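You operate a simulated robot arm through the tools that you are given. There is no shell and no other tool.

You are at the controls of a simulated robot arm. One attempt, no reset.

TASK
Get the base film running: roller switch to free, air on, shaft switch to four, then press RUN once.

The check looks at the end state, three seconds after you hand in, the way a careful person would. Anything else that was tipped, shoved, dropped, spilled or broken makes it a failure.

THE ROBOT
A 6-joint arm with a two-finger parallel gripper, fixed in place. Base frame: the origin is on the floor under the middle of its stand, x ahead of it, y to its left, z up. Units: mm, degrees, N and s.
With the tool pointing down near the work surface it reaches from about 360 to 880 mm from the base axis. Its first joint turns from -115.0 to 115.0 degrees. Payload 3.43 kg.
The TCP is the grasp point between the finger pads, 34 mm short of the fingertips. In the tool frame z runs along the fingers and y along their closing line. The gripper opens to 128 mm. The fingers are 24 mm wide and 12 mm thick; the gripper's body (48 by 130 mm) begins 96 mm behind the TCP.
Orientation is told as [roll, pitch, yaw] about the base's x, y, z axes, in that order, counted from this pose: with the fingers straight down and closing along the base's y, the tool's x points along the base's -x, its y along +y and its z along -z.

THE INTERFACE
- The arm moves only by the tool apply_moves. Its argument "rows" is text: rows parted by semicolons, each of 6 numbers parted by spaces: the shift along the base's x, y, z in cm, then the turn, a rotation vector about the base's x, y, z in degrees. In form: x y z ax ay az; .... A call has 1 to 20 rows; each row is the pose to reach, as a shift and turn from the pose commanded when the call began. "gripper" is the opening, from 0 (shut) to 1 (fully open), set as the call begins (left out, the last holds). Each row takes 0.2 s and may step no farther than 50 mm and 8.6 degrees from the row before; otherwise, or with a gripper value out of range, the whole call is refused. Where a pose cannot be reached the arm comes as near as it can. A force on the tool above 50 N (or 10 N above the force at the start of the call, whichever is more), or a blocked arm, ends the call early, and 0.2 s more pass. The fingers move at their own pace (about 108 mm/s each) and stop on an object; they squeeze with about 23 N. The grip force told is the motor's: it shows also when the fingers shut on nothing. Time passes only in rows, and 0.2 s behind the last, so rows that repeat a pose let the fingers close. The reply holds the time, the measured pose of the TCP, the force on the tool along the base axes, the opening and the grip force, in the units named above and with some noise, with the torque about the TCP (base axes, N m) and any sound that the robot's microphone picked up.
- Cameras (640 x 400 px; columns grow to the right, rows downward): "scene" is fixed at [50.4, 498.9, 1608.2]; the picture's right is [-0.87, -0.49, 0.00], its down [-0.24, 0.42, -0.87] and it looks along [0.43, -0.76, -0.49] (base axes); focal length 374 px, centre (320, 200). "wrist" rides on the gripper at [76, -11, -160] in the tool frame; the picture's right is [0.15, 0.99, 0.00], its down [-0.88, 0.13, -0.46] and it looks along [-0.45, 0.07, 0.89] (tool axes); focal length 234 px, centre (320, 200). There is no depth. A picture from a camera that has moved, and an enlarged one, comes with that camera's place and axes in the base frame and with its lens.
- get_image(camera): a new picture of that camera. No time passes.
- slide_trunk(by): moves the trunk up (or, below 0, down) by that many mm; the arm rides with it, the base frame stays. It gives what a move gives, with no picture.
- enlarge(camera, box): a new picture of the part [left, top, right, bottom] of that camera's present view, enlarged. No time passes.
- close_job(): hands the job in; it is judged then, once.

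Nothing tells you positions but the pictures and the camera data. Unless the task says otherwise, let go and move clear before handing in.

The tools are called as a command line: name --argument value ..., lists and objects as JSON in quotes. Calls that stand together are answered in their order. apply_moves: Moves the arm, as the interface text tells. Its arguments: {"type":"object","properties":{"rows":{"type":"string"},"gripper":{"type":"number"}},"required":["rows"]} The other tools are called the same way: slide_trunk (by) moves the trunk up or down; get_image (camera) takes a picture; enlarge (camera, box) takes an enlarged picture of a part of a camera's view; close_job () hands the job in.

At the start:

```text
time: 0.0
tcp_pos: [313.2, -364.8, 1223.2]
tcp_rot: [0.0, 0.0, 0.0]
force: [-0.7, 0.2, 0.0]
ft_torque: [0.02, -0.04, 0.02]
width: 128.0
grasp_force: 0.0
trunk travel left (down, up): [-600.0, 190.0]
```

scene: 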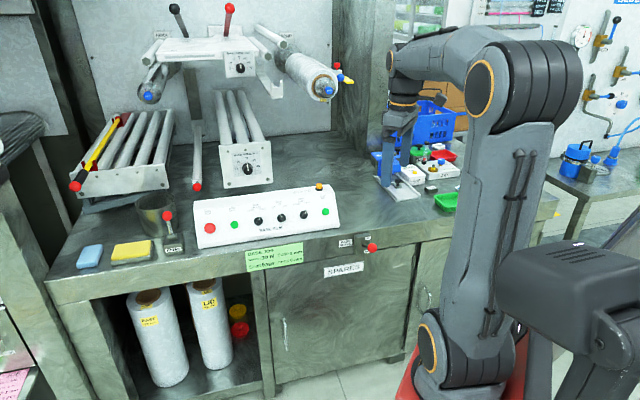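
wrist: 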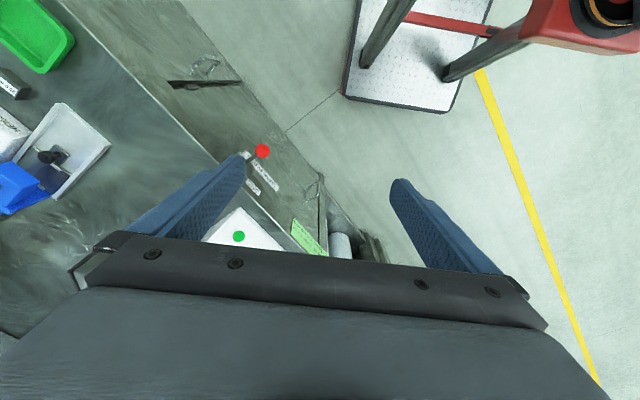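

I see a workbench with a control box (buttons and knobs), roller units with knobs on them, and small levers and switches. I'll enlarge several parts of the scene to read the labels first.

enlarge --camera "scene" --box '[180, 170, 350, 276]'

enlarge --camera "scene" --box '[60, 80, 300, 230]'

enlarge --camera "scene" --box '[130, 0, 370, 150]'

enlarge --camera "scene" --box '[130, 180, 290, 280]'

enlarge --camera "scene" --box '[320, 220, 400, 270]'

```text
3.76 times, centred on (265, 223) of scene
camera zoom: at [50.4, 498.9, 1608.2], right [-0.87, -0.49, 0.0], down [-0.24, 0.42, -0.87], along [0.43, -0.76, -0.49], focal length 1407 px, centre (527, 113)
```

zoom: 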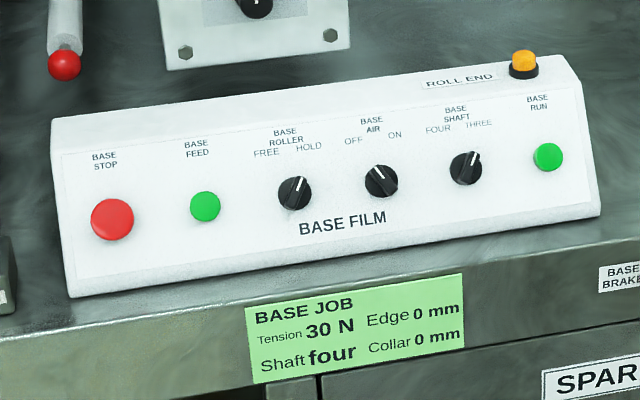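

```text
2.67 times, centred on (180, 155) of scene
camera zoom: at [50.4, 498.9, 1608.2], right [-0.87, -0.49, 0.0], down [-0.24, 0.42, -0.87], along [0.43, -0.76, -0.49], focal length 996 px, centre (693, 320)
```

zoom: 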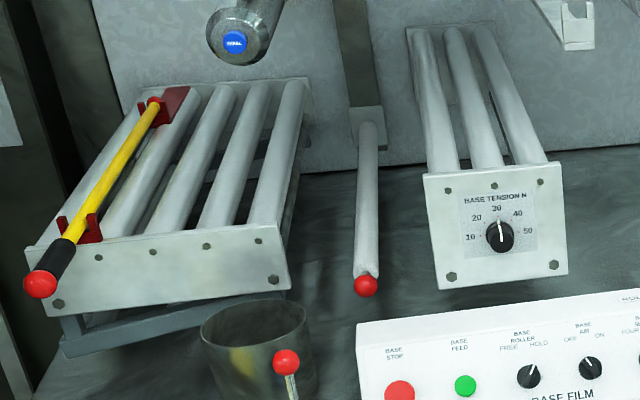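

```text
2.67 times, centred on (250, 75) of scene
camera zoom: at [50.4, 498.9, 1608.2], right [-0.87, -0.49, 0.0], down [-0.24, 0.42, -0.87], along [0.43, -0.76, -0.49], focal length 996 px, centre (507, 533)
```

zoom: 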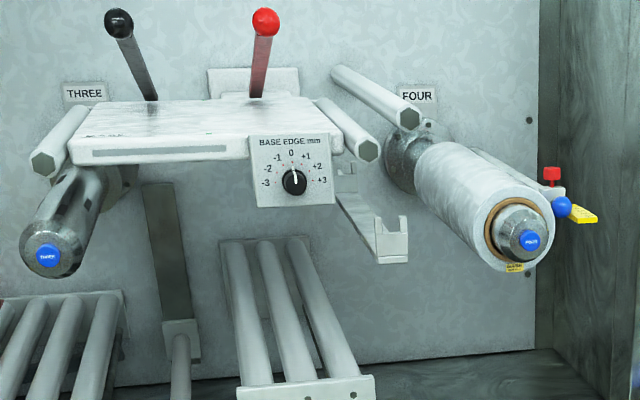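

```text
4.00 times, centred on (210, 230) of scene
camera zoom: at [50.4, 498.9, 1608.2], right [-0.87, -0.49, 0.0], down [-0.24, 0.42, -0.87], along [0.43, -0.76, -0.49], focal length 1495 px, centre (760, 80)
```

zoom: 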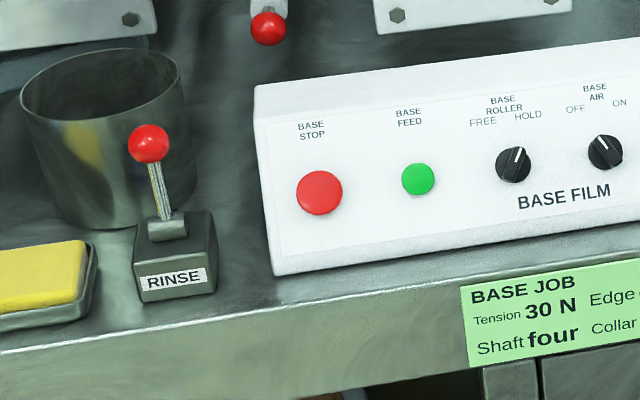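

```text
8.00 times, centred on (360, 245) of scene
camera zoom: at [50.4, 498.9, 1608.2], right [-0.87, -0.49, 0.0], down [-0.24, 0.42, -0.87], along [0.43, -0.76, -0.49], focal length 2989 px, centre (0, -160)
```

zoom: 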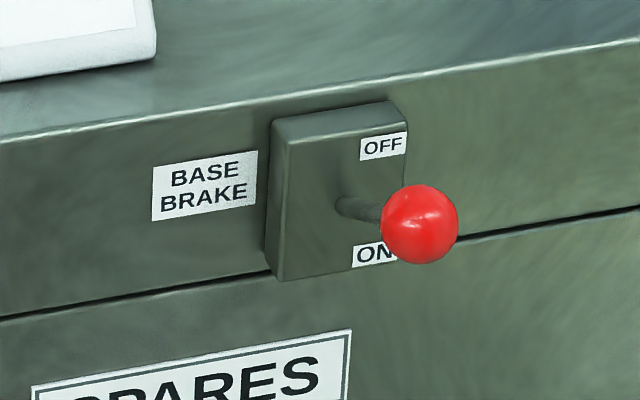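

The bench edge runs diagonally (about 44° in the base frame). RUN comes out near (608, -525, 907), with SHAFT, AIR and ROLLER each about 80 mm further along, up to about (780, -356). I'll look closer at the knobs, the brake lever and the other labels.

enlarge --camera "scene" --box '[244, 195, 334, 251]'

enlarge --camera "scene" --box '[244, 205, 292, 235]'

enlarge --camera "scene" --box '[292, 180, 340, 240]'

enlarge --camera "wrist" --box '[200, 130, 300, 260]'

enlarge --camera "scene" --box '[270, 40, 370, 120]'

```text
7.11 times, centred on (289, 223) of scene
camera zoom: at [50.4, 498.9, 1608.2], right [-0.87, -0.49, 0.0], down [-0.24, 0.42, -0.87], along [0.43, -0.76, -0.49], focal length 2657 px, centre (540, 36)
```

zoom: 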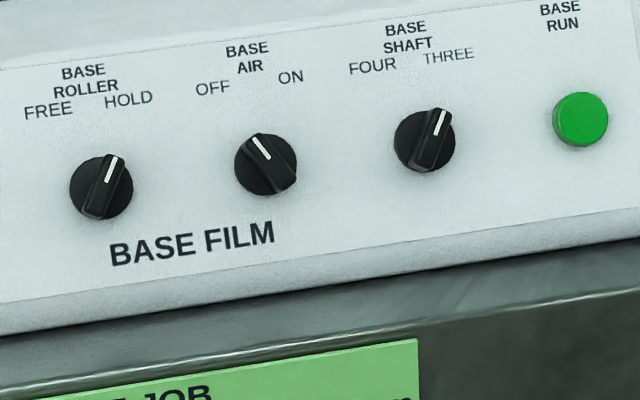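

```text
13.33 times, centred on (268, 220) of scene
camera zoom: at [50.4, 498.9, 1608.2], right [-0.87, -0.49, 0.0], down [-0.24, 0.42, -0.87], along [0.43, -0.76, -0.49], focal length 4982 px, centre (1013, -67)
```

zoom: 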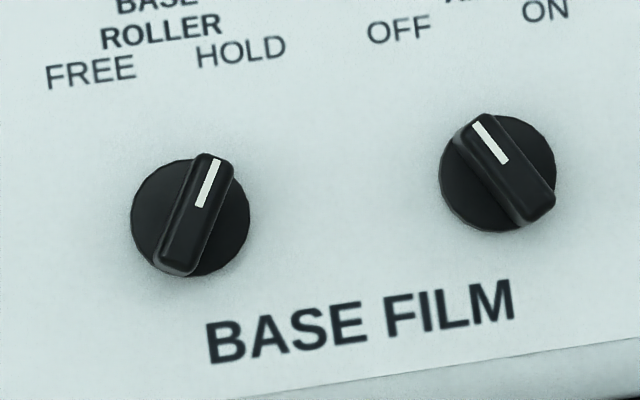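

```text
6.67 times, centred on (316, 210) of scene
camera zoom: at [50.4, 498.9, 1608.2], right [-0.87, -0.49, 0.0], down [-0.24, 0.42, -0.87], along [0.43, -0.76, -0.49], focal length 2491 px, centre (347, 133)
```

zoom: 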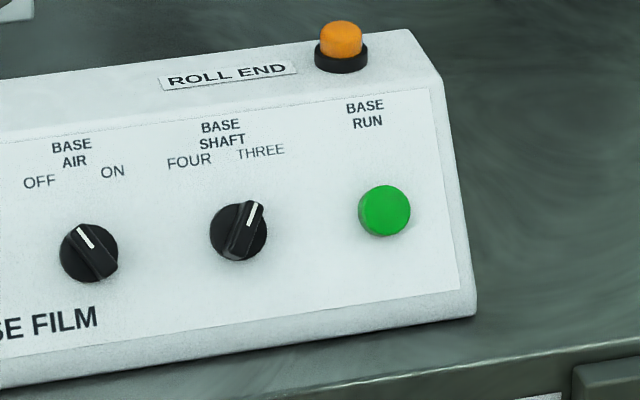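

```text
3.08 times, centred on (250, 195) of wrist
camera zoom: at [238.0, -375.3, 1382.5], right [-0.15, 0.99, 0.0], down [0.88, 0.13, 0.46], along [0.45, 0.07, -0.89], focal length 720 px, centre (535, 215)
```

zoom: 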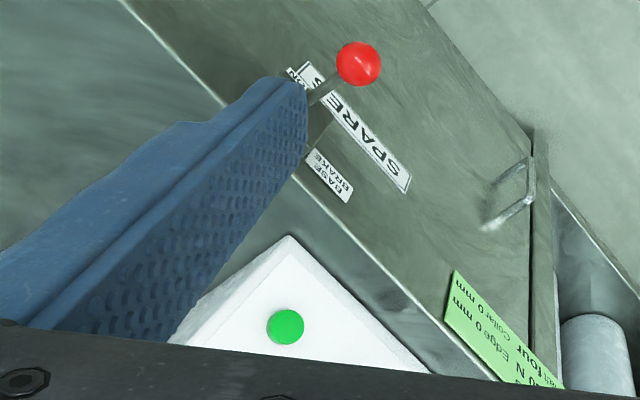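

```text
5.00 times, centred on (320, 80) of scene
camera zoom: at [50.4, 498.9, 1608.2], right [-0.87, -0.49, 0.0], down [-0.24, 0.42, -0.87], along [0.43, -0.76, -0.49], focal length 1868 px, centre (320, 800)
```

zoom: 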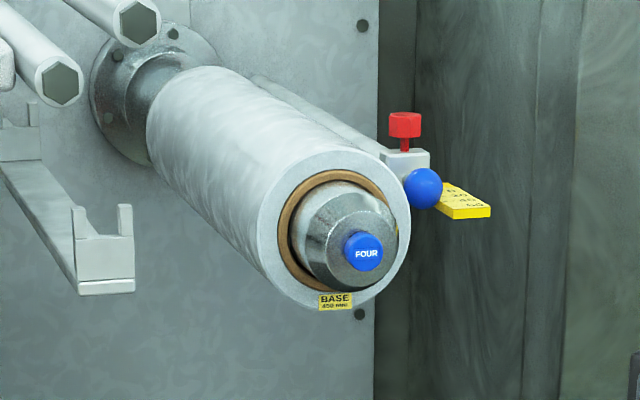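

The roller pointer is at HOLD, air is at OFF, shaft is at THREE, and the brake lever is tilted up toward OFF. I'll yaw the tool to line up with the bench, then tilt it toward the sloped panel for a closer look.

apply_moves --rows "2.5 0 0 0 0 -7.67; 5 0 0 0 0 -15.33; 7.5 0 0 0 0 -23; 10 0 0 0 0 -30.67; 12.5 0.5 0 0 0 -38.33; 15 1 0 0 0 -46"

```text
time: 1.4
tcp_pos: [462.6, -355.0, 1222.0]
tcp_rot: [-0.1, 0.0, -46.1]
force: [1.0, 0.5, 0.6]
ft_torque: [-0.01, -0.04, -0.01]
width: 127.8
grasp_force: 0.1
trunk travel left (down, up): [-600.0, 190.0]
```

The yaw worked. Next I tilt the tool toward the panel and move over the middle of it.

apply_moves --rows "2.6 0.3 -2.2 -5.03 -4.87 0; 5.2 0.6 -4.4 -10.07 -9.73 0; 7.8 0.9 -6.6 -15.1 -14.6 0; 10.4 1.2 -8.8 -20.13 -19.46 0; 13 1.5 -11 -25.17 -24.33 0"

get_image --camera "wrist"

get_image --camera "scene"

```text
time: 2.6
tcp_pos: [593.7, -339.3, 1112.7]
tcp_rot: [0.1, -35.0, -46.0]
force: [0.3, 0.0, 0.0]
ft_torque: [0.04, -0.04, 0.07]
width: 128.0
grasp_force: 0.1
trunk travel left (down, up): [-600.0, 190.0]
```

```text
taken
camera wrist: at [479.8, -236.3, 1200.9], right [0.63, 0.77, -0.08], down [0.41, -0.24, 0.88], along [0.66, -0.59, -0.47], focal length 234 px, centre (320, 200)
```

wrist: 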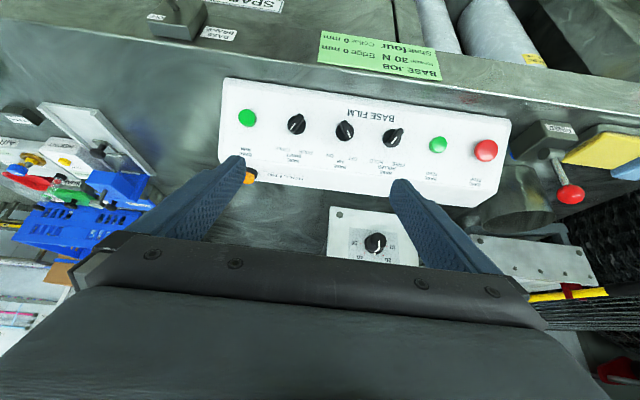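

```text
taken
```

scene: 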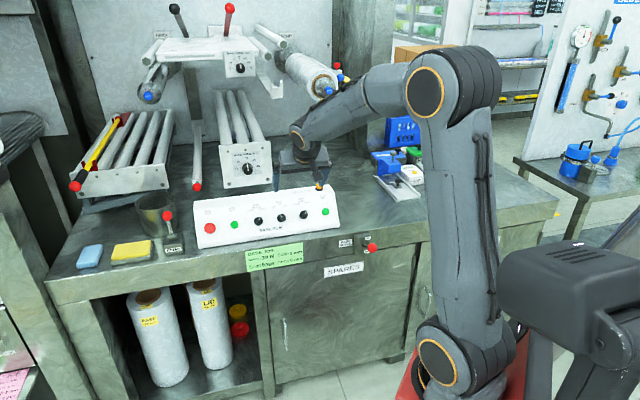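

The wrist picture is upside down, but it shows the whole panel. I'll enlarge it to triangulate the knobs and find the panel slope.

enlarge --camera "wrist" --box '[210, 70, 370, 200]'

enlarge --camera "wrist" --box '[360, 80, 520, 210]'

enlarge --camera "scene" --box '[180, 170, 350, 276]'

```text
3.08 times, centred on (290, 135) of wrist
camera zoom: at [479.8, -236.3, 1200.9], right [0.63, 0.77, -0.08], down [0.41, -0.24, 0.88], along [0.66, -0.59, -0.47], focal length 720 px, centre (412, 400)
```

zoom: 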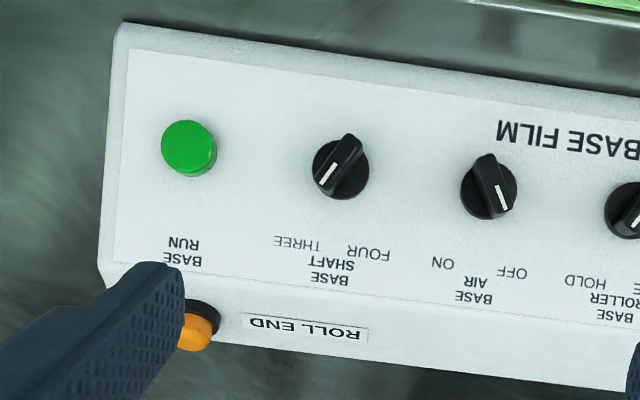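

```text
3.08 times, centred on (440, 145) of wrist
camera zoom: at [479.8, -236.3, 1200.9], right [0.63, 0.77, -0.08], down [0.41, -0.24, 0.88], along [0.66, -0.59, -0.47], focal length 720 px, centre (-49, 369)
```

zoom: 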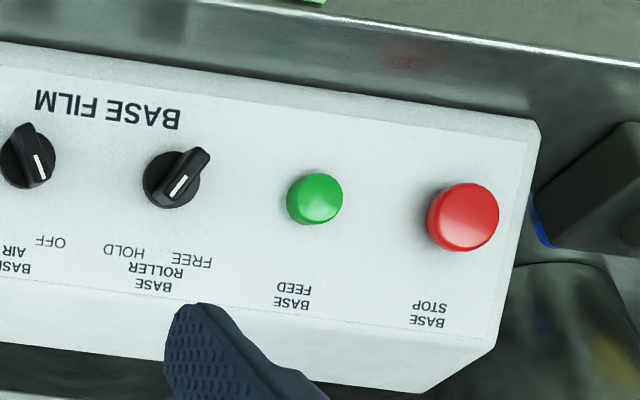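

```text
3.76 times, centred on (265, 223) of scene
camera zoom: at [50.4, 498.9, 1608.2], right [-0.87, -0.49, 0.0], down [-0.24, 0.42, -0.87], along [0.43, -0.76, -0.49], focal length 1407 px, centre (527, 113)
```

zoom: 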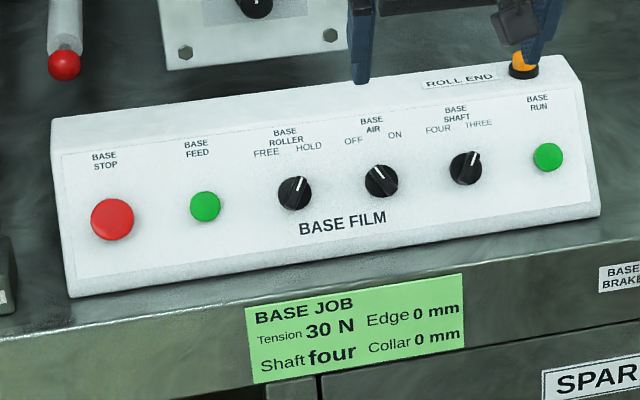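

Triangulation puts the knob discs near n=-794, z=910 in bench coordinates, with e = 152 (SHAFT), 234 (AIR) and 315 (ROLLER). The panel slopes about 50° and the pointers sit about ±30° off vertical. I'll tilt to 50° and move closer to the ROLLER knob.

apply_moves --rows "2.5 1 -2.6 -2.16 -2.08 0; 5 2 -5.2 -4.32 -4.17 0; 7.5 3 -7.8 -6.47 -6.25 0; 10 4 -10.4 -8.63 -8.34 0; 12.4 4.96 -13 -10.79 -10.42 0" --gripper 0.45

get_image --camera "wrist"

enlarge --camera "scene" --box '[200, 130, 350, 260]'

```text
time: 3.8
tcp_pos: [717.2, -290.9, 982.4]
tcp_rot: [0.1, -50.1, -46.0]
force: [-1.2, 1.0, 1.5]
ft_torque: [0.07, -0.02, 0.05]
width: 57.7
grasp_force: 0.1
trunk travel left (down, up): [-600.0, 190.0]
```

```text
taken
camera wrist: at [590.7, -175.1, 1027.3], right [0.65, 0.76, -0.11], down [0.24, -0.07, 0.97], along [0.72, -0.65, -0.23], focal length 234 px, centre (320, 200)
```

wrist: 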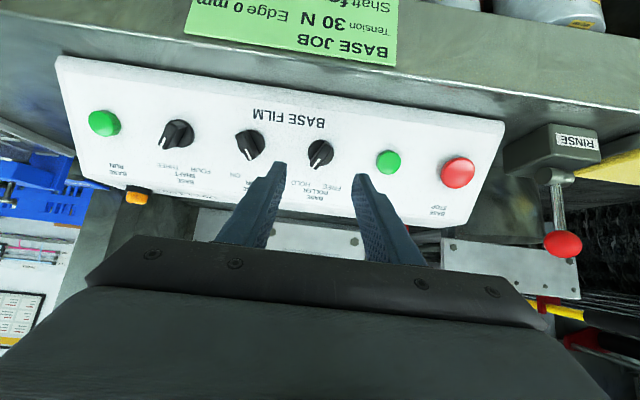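

```text
3.08 times, centred on (275, 195) of scene
camera zoom: at [50.4, 498.9, 1608.2], right [-0.87, -0.49, 0.0], down [-0.24, 0.42, -0.87], along [0.43, -0.76, -0.49], focal length 1150 px, centre (458, 215)
```

zoom: 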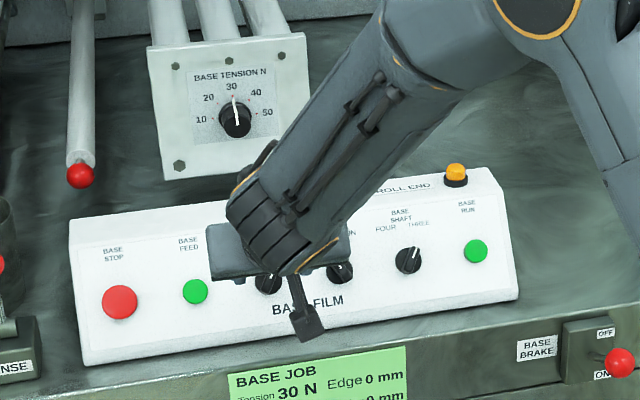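

Reach is fine here. I'll enlarge the wrist view to refine the panel slope and knob heights.

enlarge --camera "wrist" --box '[225, 90, 385, 220]'

enlarge --camera "wrist" --box '[370, 90, 520, 240]'

enlarge --camera "wrist" --box '[50, 50, 220, 210]'

```text
3.08 times, centred on (305, 155) of wrist
camera zoom: at [590.7, -175.1, 1027.3], right [0.65, 0.76, -0.11], down [0.24, -0.07, 0.97], along [0.72, -0.65, -0.23], focal length 720 px, centre (366, 338)
```

zoom: 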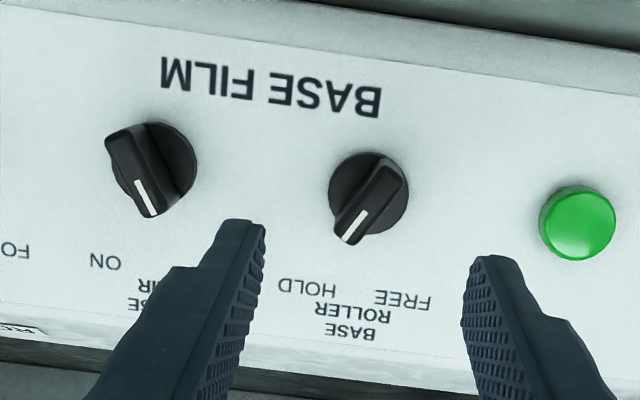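

```text
2.67 times, centred on (445, 165) of wrist
camera zoom: at [590.7, -175.1, 1027.3], right [0.65, 0.76, -0.11], down [0.24, -0.07, 0.97], along [0.72, -0.65, -0.23], focal length 624 px, centre (-13, 293)
```

zoom: 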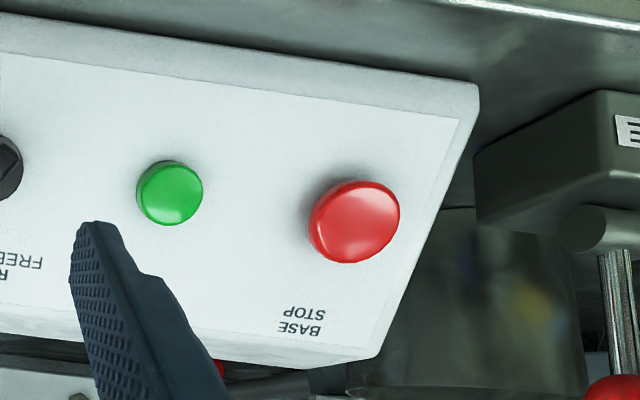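

```text
2.50 times, centred on (135, 130) of wrist
camera zoom: at [590.7, -175.1, 1027.3], right [0.65, 0.76, -0.11], down [0.24, -0.07, 0.97], along [0.72, -0.65, -0.23], focal length 585 px, centre (782, 375)
```

zoom: 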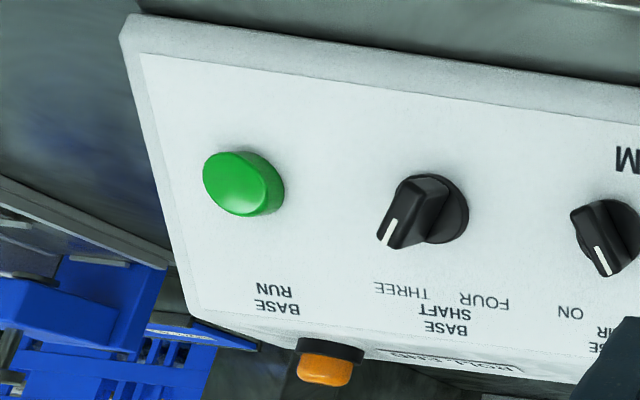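

The panel slope is closer to 52°. ROLLER's axis meets the panel near e=315, n=-793, z=910, with the disc face about 5 mm and the bar top about 20–30 mm above the panel. I'll set the tilt to 52°, then rotate -30° about the panel normal to line up with the HOLD bar, staying clear of it.

apply_moves --rows "0.7 -0.7 -1.0 -1.44 -1.39 0; 1.44 -1.38 -2.18 -1.44 -1.39 0"

apply_moves --rows "0 0 0 4.11 -4.25 -4.62; 0 0 0 8.21 -8.5 -9.24; 0 0 0 12.32 -12.75 -13.85; 0 0 0 16.42 -17.0 -18.47; 0 0 0 16.42 -17.0 -18.47"

get_image --camera "wrist"

enlarge --camera "wrist" --box '[240, 110, 420, 250]'

```text
time: 4.4
tcp_pos: [732.0, -304.2, 962.4]
tcp_rot: [0.1, -52.1, -46.0]
force: [-0.5, 0.2, 0.1]
ft_torque: [0.0, -0.03, -0.03]
width: 57.5
grasp_force: 0.0
trunk travel left (down, up): [-600.0, 190.0]
```

```text
time: 5.6
tcp_pos: [730.9, -303.2, 961.3]
tcp_rot: [32.7, -43.1, -89.2]
force: [0.1, 0.2, 0.0]
ft_torque: [0.01, 0.0, 0.0]
width: 57.6
grasp_force: 0.0
trunk travel left (down, up): [-600.0, 190.0]
```

```text
taken
camera wrist: at [634.9, -161.6, 1003.2], right [0.83, 0.48, 0.29], down [-0.13, -0.34, 0.93], along [0.55, -0.81, -0.21], focal length 234 px, centre (320, 200)
```

wrist: 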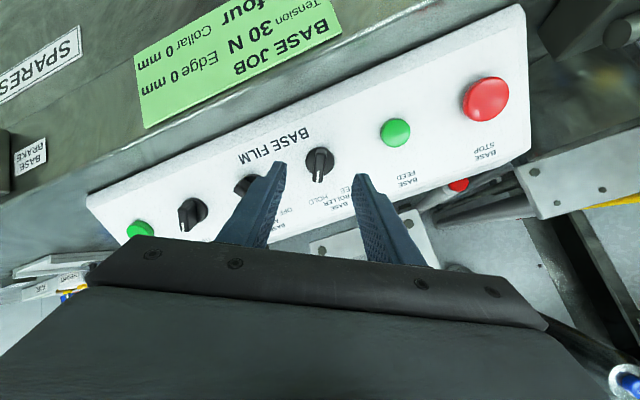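

```text
2.86 times, centred on (330, 180) of wrist
camera zoom: at [634.9, -161.6, 1003.2], right [0.83, 0.48, 0.29], down [-0.13, -0.34, 0.93], along [0.55, -0.81, -0.21], focal length 669 px, centre (291, 257)
```

zoom: 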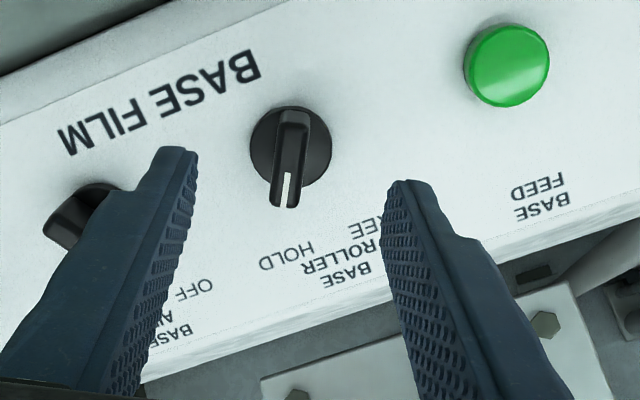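

The alignment is very good: the bar is parallel to the finger pads and centred on the tool axis. I'll advance along the panel normal in two steps.

apply_moves --rows "0.66 -0.68 -0.74 0 0 0; 1.31 -1.36 -1.48 0 0 0; 1.31 -1.36 -1.48 0 0 0" --gripper 0.4

enlarge --camera "wrist" --box '[240, 110, 420, 250]'

enlarge --camera "scene" --box '[200, 150, 350, 260]'

```text
time: 6.4
tcp_pos: [744.6, -316.7, 947.1]
tcp_rot: [32.6, -43.1, -89.1]
force: [-0.2, 0.6, 0.2]
ft_torque: [0.01, 0.01, 0.01]
width: 51.1
grasp_force: 0.1
trunk travel left (down, up): [-600.0, 190.0]
```

```text
2.86 times, centred on (330, 180) of wrist
camera zoom: at [647.2, -174.7, 988.9], right [0.83, 0.48, 0.29], down [-0.13, -0.34, 0.93], along [0.55, -0.81, -0.21], focal length 669 px, centre (291, 257)
```

zoom: 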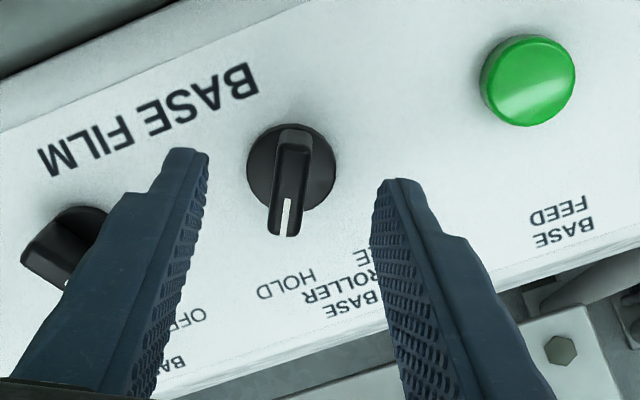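

```text
3.64 times, centred on (275, 205) of scene
camera zoom: at [50.4, 498.9, 1608.2], right [-0.87, -0.49, 0.0], down [-0.24, 0.42, -0.87], along [0.43, -0.76, -0.49], focal length 1359 px, centre (484, 182)
```

zoom: 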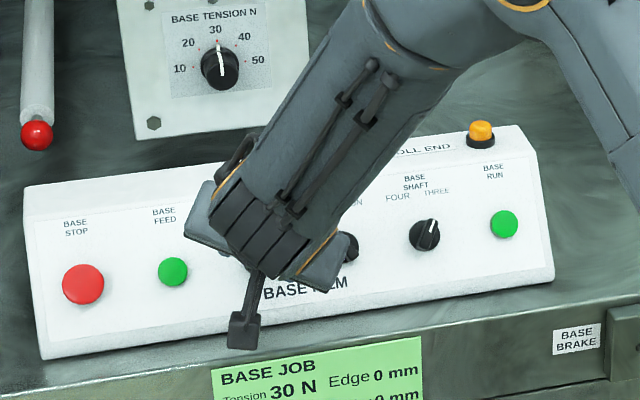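

The tips are now about 26 mm above the panel and still centred. I'll advance another 14 mm so the pads overlap the bar, then close.

apply_moves --rows "0.38 -0.4 -0.43 0 0 0; 0.77 -0.79 -0.86 0 0 0; 0.77 -0.79 -0.86 0 0 0"

enlarge --camera "wrist" --box '[240, 110, 420, 250]'

```text
time: 7.2
tcp_pos: [752.4, -324.1, 937.0]
tcp_rot: [32.6, -43.0, -89.1]
force: [-0.4, -0.1, 0.2]
ft_torque: [0.02, 0.02, -0.01]
width: 51.2
grasp_force: 0.1
trunk travel left (down, up): [-600.0, 190.0]
```

```text
2.86 times, centred on (330, 180) of wrist
camera zoom: at [655.2, -183.0, 980.1], right [0.83, 0.48, 0.29], down [-0.13, -0.34, 0.93], along [0.55, -0.81, -0.21], focal length 669 px, centre (291, 257)
```

zoom: 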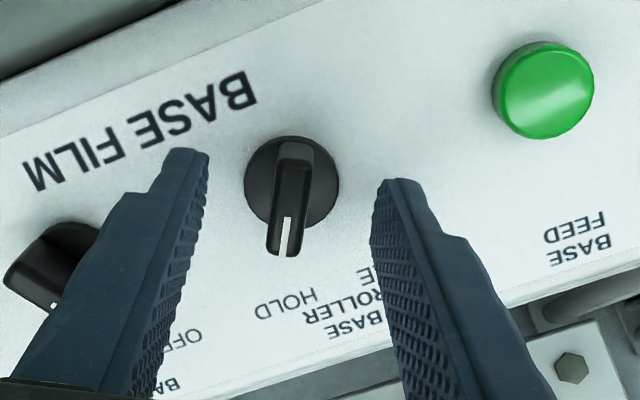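

No contact so far. Now I close on the bar.

apply_moves --rows "0 0 0 0 0 0; 0 0 0 0 0 0; 0 0 0 0 0 0" --gripper 0

enlarge --camera "wrist" --box '[240, 110, 420, 250]'

```text
time: 8.0
tcp_pos: [752.5, -325.1, 937.7]
tcp_rot: [32.6, -42.9, -89.1]
force: [-4.1, 0.0, -1.9]
ft_torque: [-0.36, -0.24, 0.55]
width: 11.5
grasp_force: 44.3
trunk travel left (down, up): [-600.0, 190.0]
```

```text
2.86 times, centred on (330, 180) of wrist
camera zoom: at [654.9, -183.1, 979.9], right [0.83, 0.48, 0.29], down [-0.13, -0.34, 0.93], along [0.55, -0.81, -0.21], focal length 669 px, centre (291, 257)
```

zoom: 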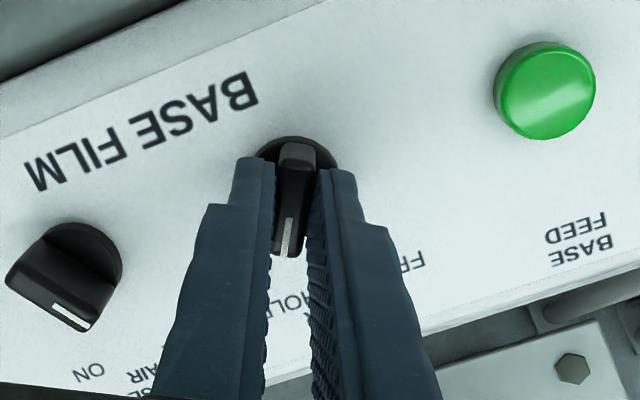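

Gripped at 11.5 mm with only a small side force. Next I turn it +60° about the panel normal, toward FREE.

apply_moves --rows "0 0 0 -4.11 4.25 4.62; 0 0 0 -8.21 8.5 9.24; 0 0 0 -12.32 12.75 13.85; 0 0 0 -16.42 17.0 18.47; 0 0 0 -20.53 21.26 23.09; 0 0 0 -24.63 25.51 27.71; 0 0 0 -28.74 29.76 32.32; 0 0 0 -32.84 34.01 36.94; 0 0 0 -32.84 34.01 36.94"

enlarge --camera "wrist" --box '[240, 110, 420, 250]'

```text
time: 10.0
tcp_pos: [751.7, -325.5, 938.2]
tcp_rot: [-32.6, -42.9, -2.8]
force: [-11.7, -2.0, 0.9]
ft_torque: [-0.24, 0.73, -0.95]
width: 11.0
grasp_force: 44.7
trunk travel left (down, up): [-600.0, 190.0]
```

```text
2.86 times, centred on (330, 180) of wrist
camera zoom: at [604.8, -241.2, 988.8], right [0.3, 0.82, -0.49], down [0.45, 0.33, 0.83], along [0.84, -0.47, -0.27], focal length 669 px, centre (291, 257)
```

zoom: 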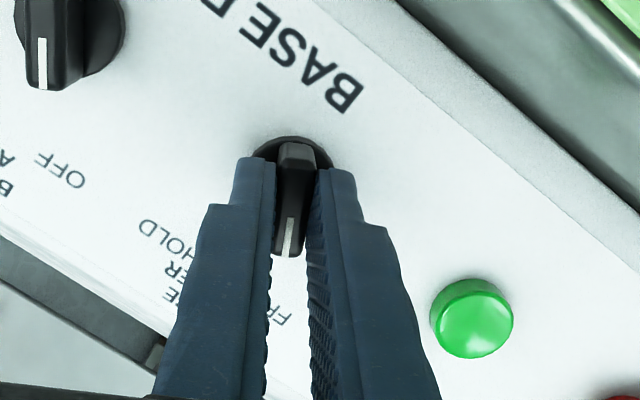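

The knob turned with the tool and its pointer now leans to the FREE side. I'll open, retract along the normal and check.

apply_moves --rows "0 0 0 0 0 0; 0 0 0 0 0 0; 0 0 0 0 0 0" --gripper 0.4

apply_moves --rows "-1.09 1.13 1.23 0 0 0; -2.19 2.27 2.46 0 0 0; -2.19 2.27 2.46 0 0 0"

get_image --camera "wrist"

enlarge --camera "wrist" --box '[230, 100, 410, 240]'

```text
time: 10.8
tcp_pos: [752.4, -324.8, 938.2]
tcp_rot: [-32.6, -43.0, -2.8]
force: [-0.2, -0.3, -0.1]
ft_torque: [-0.01, 0.02, 0.0]
width: 51.1
grasp_force: 0.1
trunk travel left (down, up): [-600.0, 190.0]
```

```text
time: 11.6
tcp_pos: [730.6, -302.9, 962.8]
tcp_rot: [-32.6, -43.0, -2.8]
force: [0.0, 0.3, -0.1]
ft_torque: [0.01, -0.01, -0.02]
width: 51.1
grasp_force: 0.1
trunk travel left (down, up): [-600.0, 190.0]
```

```text
taken
camera wrist: at [584.0, -217.8, 1013.9], right [0.3, 0.82, -0.49], down [0.45, 0.33, 0.83], along [0.84, -0.47, -0.27], focal length 234 px, centre (320, 200)
```

wrist: 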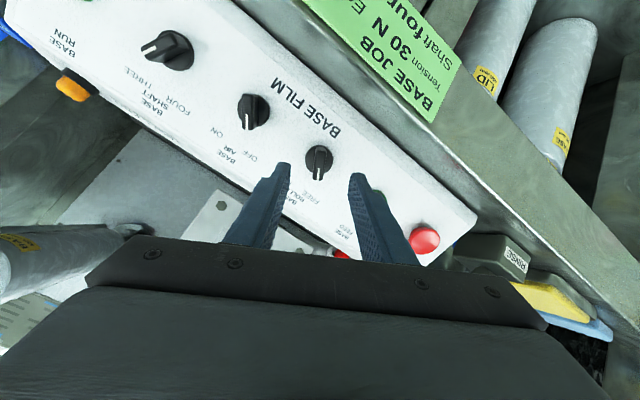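

```text
2.86 times, centred on (320, 170) of wrist
camera zoom: at [584.0, -217.8, 1013.9], right [0.3, 0.82, -0.49], down [0.45, 0.33, 0.83], along [0.84, -0.47, -0.27], focal length 669 px, centre (320, 286)
```

zoom: 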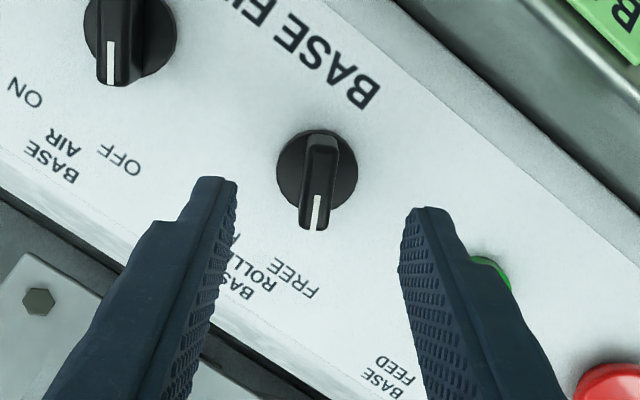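

ROLLER is at FREE, and the AIR bar at OFF is already parallel to the tool. I'll slide about 81 mm along the panel to AIR.

apply_moves --rows "-1.94 -1.88 0 0 0 0; -3.89 -3.75 0 0 0 0; -5.83 -5.63 0 0 0 0; -5.83 -5.63 0 0 0 0"

enlarge --camera "wrist" --box '[230, 100, 410, 240]'

```text
time: 12.6
tcp_pos: [672.0, -357.5, 964.1]
tcp_rot: [-32.7, -43.0, -2.8]
force: [0.0, 0.3, 0.2]
ft_torque: [-0.03, 0.04, -0.01]
width: 51.1
grasp_force: 0.0
trunk travel left (down, up): [-600.0, 190.0]
```

```text
2.86 times, centred on (320, 170) of wrist
camera zoom: at [525.7, -273.1, 1014.8], right [0.3, 0.82, -0.49], down [0.45, 0.33, 0.83], along [0.84, -0.47, -0.27], focal length 669 px, centre (320, 286)
```

zoom: 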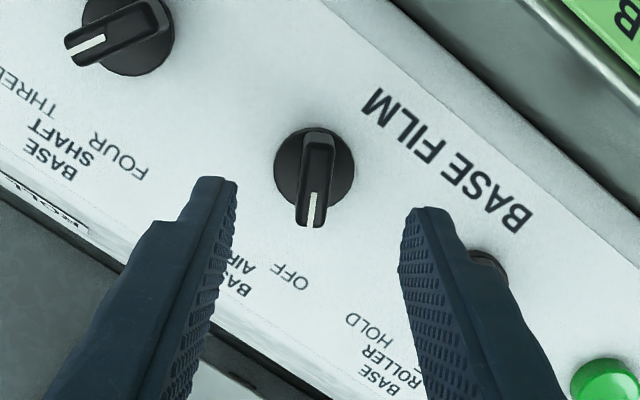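

AIR is centred to within about 1.5 mm. I'll apply that small correction and advance most of the way.

apply_moves --rows "0.67 -0.81 -0.91 0 0 0; 1.33 -1.49 -1.64 0 0 0; 1.33 -1.49 -1.64 0 0 0"

enlarge --camera "wrist" --box '[230, 100, 410, 240]'

```text
time: 13.4
tcp_pos: [684.8, -372.8, 947.6]
tcp_rot: [-32.6, -43.0, -2.8]
force: [0.1, -0.4, 0.3]
ft_torque: [0.03, -0.01, -0.02]
width: 51.2
grasp_force: 0.0
trunk travel left (down, up): [-600.0, 190.0]
```

```text
2.86 times, centred on (320, 170) of wrist
camera zoom: at [538.8, -288.5, 997.8], right [0.3, 0.82, -0.49], down [0.45, 0.33, 0.83], along [0.84, -0.47, -0.27], focal length 669 px, centre (320, 286)
```

zoom: 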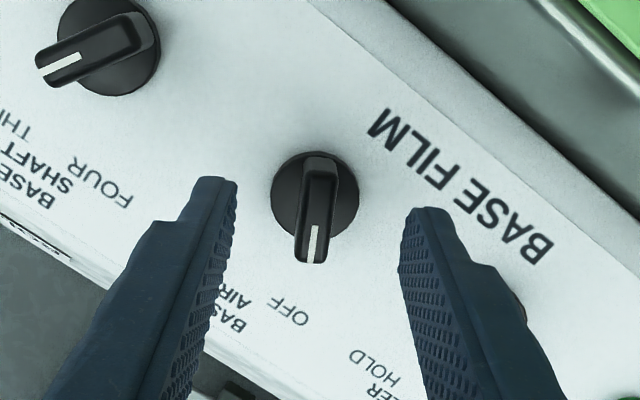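

The bar sits about 2 mm off the finger mid-line, so I'll shift laterally by that much, advance the last 14 mm and check before closing.

apply_moves --rows "-0.09 -0.18 0.09 0 0 0; 0.29 -0.58 -0.34 0 0 0; 0.68 -0.97 -0.77 0 0 0; 0.68 -0.97 -0.77 0 0 0"

enlarge --camera "wrist" --box '[240, 110, 420, 250]'

```text
time: 14.4
tcp_pos: [691.5, -381.9, 938.5]
tcp_rot: [-32.6, -42.9, -2.8]
force: [-0.7, -0.3, -0.1]
ft_torque: [0.03, -0.02, 0.03]
width: 51.5
grasp_force: 0.1
trunk travel left (down, up): [-600.0, 190.0]
```

```text
2.86 times, centred on (330, 180) of wrist
camera zoom: at [545.1, -298.5, 989.7], right [0.3, 0.82, -0.49], down [0.45, 0.33, 0.83], along [0.84, -0.47, -0.27], focal length 669 px, centre (291, 257)
```

zoom: 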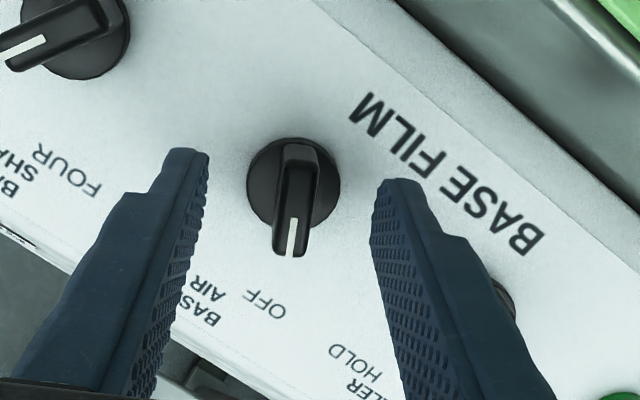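

AIR is well centred, so I close and turn it -60° (clockwise) toward ON.

apply_moves --rows "0 0 0 0 0 0; 0 0 0 0 0 0; 0 0 0 0 0 0" --gripper 0

enlarge --camera "wrist" --box '[240, 110, 420, 250]'

```text
time: 15.2
tcp_pos: [692.7, -381.8, 937.0]
tcp_rot: [-32.7, -43.0, -2.9]
force: [3.2, 4.2, -3.8]
ft_torque: [-0.44, -0.29, -0.14]
width: 10.9
grasp_force: 44.5
trunk travel left (down, up): [-600.0, 190.0]
```

```text
2.86 times, centred on (330, 180) of wrist
camera zoom: at [545.5, -297.8, 989.4], right [0.3, 0.82, -0.49], down [0.45, 0.33, 0.83], along [0.84, -0.46, -0.27], focal length 669 px, centre (291, 257)
```

zoom: 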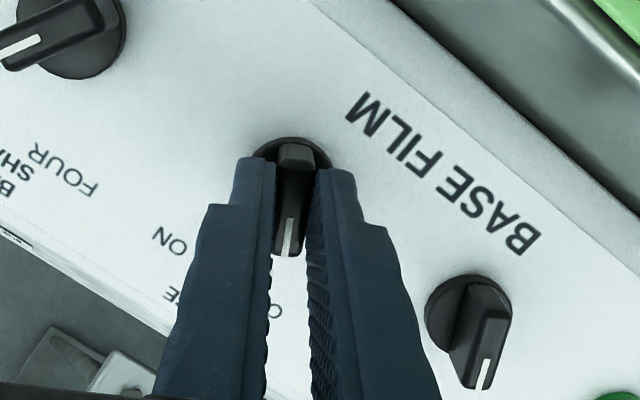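

apply_moves --rows "0 0 0 4.11 -4.25 -4.62; 0 0 0 8.21 -8.5 -9.24; 0 0 0 12.32 -12.75 -13.85; 0 0 0 16.42 -17.0 -18.47; 0 0 0 20.53 -21.26 -23.09; 0 0 0 24.63 -25.51 -27.71; 0 0 0 28.74 -29.76 -32.32; 0 0 0 32.84 -34.01 -36.94; 0 0 0 32.84 -34.01 -36.94"

enlarge --camera "wrist" --box '[240, 110, 420, 250]'

```text
time: 17.2
tcp_pos: [693.8, -381.3, 937.7]
tcp_rot: [32.1, -43.1, -88.9]
force: [11.6, 30.3, -0.6]
ft_torque: [0.82, -0.18, 1.47]
width: 11.2
grasp_force: 45.2
trunk travel left (down, up): [-600.0, 190.0]
```

```text
2.86 times, centred on (330, 180) of wrist
camera zoom: at [596.9, -239.0, 981.4], right [0.83, 0.48, 0.28], down [-0.13, -0.34, 0.93], along [0.55, -0.81, -0.22], focal length 669 px, centre (291, 257)
```

zoom: 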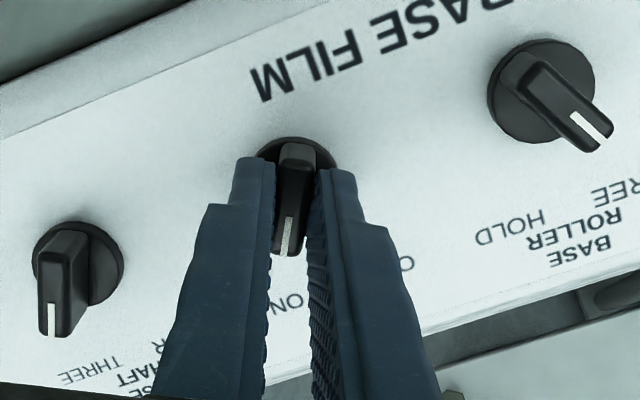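

AIR's pointer is now on the ON side. I'll release, retract and check.

apply_moves --rows "0 0 0 0 0 0; 0 0 0 0 0 0; 0 0 0 0 0 0" --gripper 0.4

enlarge --camera "wrist" --box '[240, 110, 420, 250]'

apply_moves --rows "-1.09 1.13 1.23 0 0 0; -2.19 2.27 2.46 0 0 0; -2.19 2.27 2.46 0 0 0"

enlarge --camera "wrist" --box '[240, 110, 420, 250]'

get_image --camera "wrist"

```text
time: 18.0
tcp_pos: [693.9, -383.8, 938.5]
tcp_rot: [32.2, -43.0, -89.0]
force: [-0.3, 0.3, 0.0]
ft_torque: [0.0, 0.0, 0.04]
width: 51.3
grasp_force: 0.0
trunk travel left (down, up): [-600.0, 190.0]
```

```text
2.86 times, centred on (330, 180) of wrist
camera zoom: at [596.2, -241.0, 981.5], right [0.83, 0.48, 0.29], down [-0.13, -0.34, 0.93], along [0.54, -0.81, -0.22], focal length 669 px, centre (291, 257)
```

zoom: 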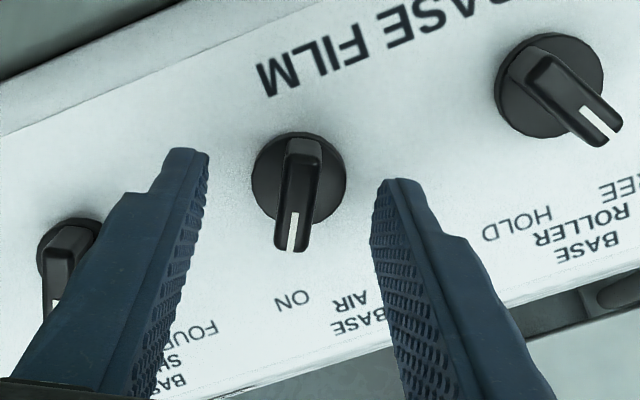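

```text
time: 18.8
tcp_pos: [670.8, -359.8, 963.5]
tcp_rot: [32.7, -43.1, -89.2]
force: [0.2, 0.6, 0.5]
ft_torque: [0.0, 0.0, -0.01]
width: 51.4
grasp_force: 0.0
trunk travel left (down, up): [-600.0, 190.0]
```

```text
2.86 times, centred on (330, 180) of wrist
camera zoom: at [573.9, -218.0, 1006.3], right [0.83, 0.48, 0.29], down [-0.13, -0.34, 0.93], along [0.55, -0.81, -0.21], focal length 669 px, centre (291, 257)
```

zoom: 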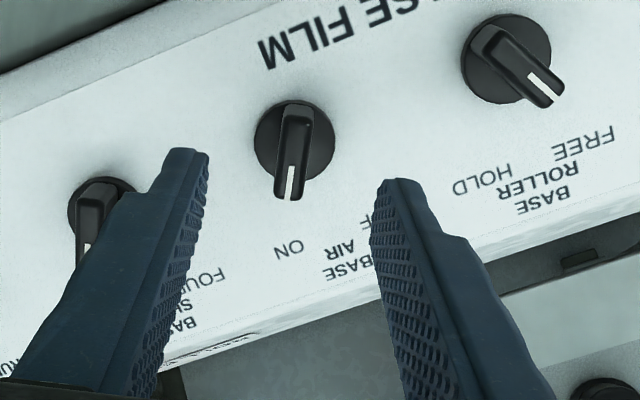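

```text
taken
camera wrist: at [573.9, -218.0, 1006.3], right [0.83, 0.48, 0.29], down [-0.13, -0.34, 0.93], along [0.55, -0.81, -0.21], focal length 234 px, centre (320, 200)
```

wrist: 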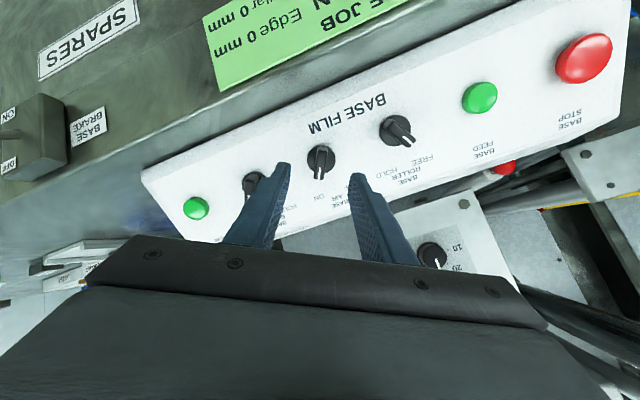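

AIR is at ON, and ROLLER still points to FREE. The SHAFT bar at THREE is parallel to the current tool pose, so I'll slide about 81 mm further along to SHAFT.

apply_moves --rows "-1.95 -1.88 0 0 0 0; -3.9 -3.77 0 0 0 0; -5.85 -5.65 0 0 0 0; -5.85 -5.65 0 0 0 0"

enlarge --camera "wrist" --box '[240, 110, 420, 250]'

enlarge --camera "wrist" --box '[0, 60, 240, 220]'

```text
time: 19.8
tcp_pos: [627.3, -415.3, 980.4]
tcp_rot: [30.7, -42.9, -88.6]
force: [0.9, -1.0, 0.4]
ft_torque: [-0.01, -0.04, 0.01]
width: 50.8
grasp_force: 0.0
out of reach, approached as far as the arm can: row 1, 2, 3, 4
trunk travel left (down, up): [-600.0, 190.0]
```

```text
2.86 times, centred on (330, 180) of wrist
camera zoom: at [532.3, -272.5, 1024.7], right [0.84, 0.47, 0.27], down [-0.11, -0.34, 0.93], along [0.53, -0.81, -0.23], focal length 669 px, centre (291, 257)
```

zoom: 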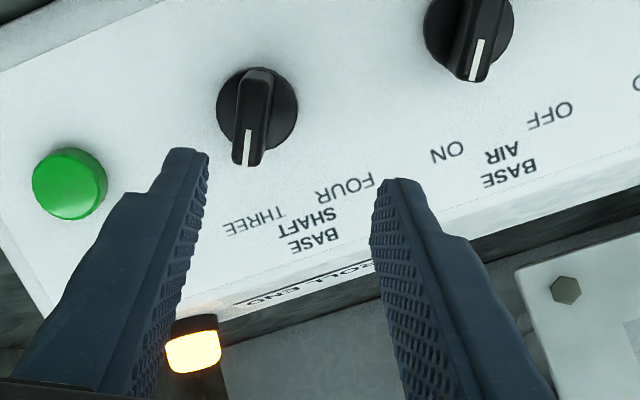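

```text
2.50 times, centred on (120, 140) of wrist
camera zoom: at [532.3, -272.5, 1024.7], right [0.84, 0.47, 0.27], down [-0.11, -0.34, 0.93], along [0.53, -0.81, -0.23], focal length 585 px, centre (820, 350)
```

zoom: 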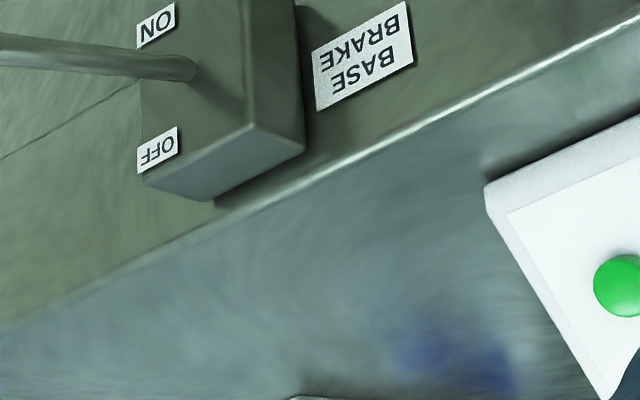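

SHAFT is just out of reach in this arm posture because the wrist is bending the wrong way. ROLLER and AIR look right, the brake lever is up at OFF, and the ROLL END lamp appears lit while shaft is still on the empty THREE. I'll lift the tool well clear, then lower the trunk so the forearm sits flatter.

apply_moves --rows "-1 1 3 0 0 0; -2 2 6.5 0 0 0; -2 2 10 0 0 0; -2 2 14 0 0 0; -2 2 18 0 0 0; -2 2 18 0 0 0"

get_image --camera "scene"

enlarge --camera "scene" --box '[180, 160, 350, 266]'

```text
time: 21.2
tcp_pos: [606.1, -394.4, 1161.6]
tcp_rot: [32.6, -43.0, -89.1]
force: [0.4, 0.2, 0.7]
ft_torque: [0.02, -0.05, 0.01]
width: 51.2
grasp_force: 0.0
trunk travel left (down, up): [-600.0, 190.0]
```

```text
taken
```

scene: 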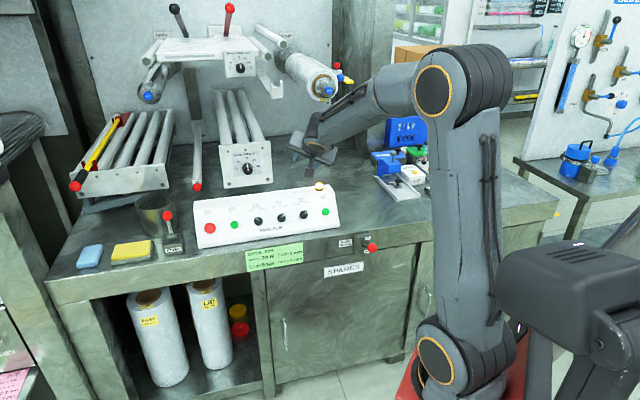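

```text
3.76 times, centred on (265, 213) of scene
camera zoom: at [50.4, 498.9, 1608.2], right [-0.87, -0.49, 0.0], down [-0.24, 0.42, -0.87], along [0.43, -0.76, -0.49], focal length 1407 px, centre (527, 151)
```

zoom: 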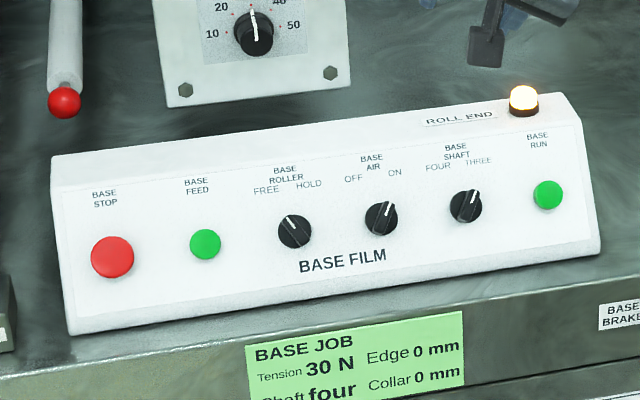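

The switches and lamp show clearly in the scene view. I'll raise the tool a bit more, then lower the trunk 300 mm.

apply_moves --rows "-1 1 4 0 0 0; -2 2 8 0 0 0; -3 3 12 0 0 0; -3 3 16 0 0 0; -3 3 16 0 0 0"

slide_trunk --by -300

get_image --camera "scene"

get_image --camera "wrist"

```text
time: 22.4
tcp_pos: [574.1, -363.5, 1321.0]
tcp_rot: [32.6, -43.0, -89.0]
force: [-0.1, -0.2, 0.5]
ft_torque: [0.03, 0.02, 0.0]
width: 50.9
grasp_force: 0.2
trunk travel left (down, up): [-600.0, 190.0]
```

```text
time: 25.4
tcp_pos: [576.4, -364.1, 1019.4]
tcp_rot: [32.6, -43.1, -89.2]
force: [-0.7, 0.1, -0.4]
ft_torque: [0.03, 0.02, 0.0]
width: 51.4
grasp_force: 0.1
trunk travel left (down, up): [-300.0, 490.0]
```

```text
taken
```

scene: 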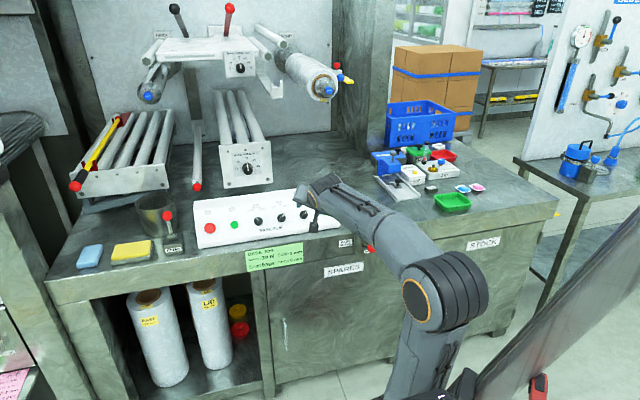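

```text
taken
camera wrist: at [479.2, -222.6, 1062.1], right [0.83, 0.48, 0.29], down [-0.13, -0.34, 0.93], along [0.55, -0.81, -0.21], focal length 234 px, centre (320, 200)
```

wrist: 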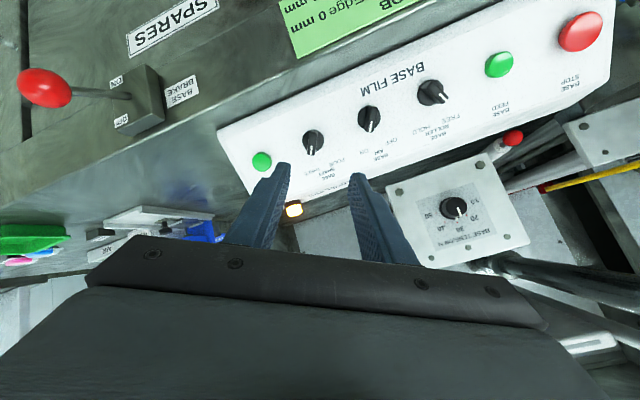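

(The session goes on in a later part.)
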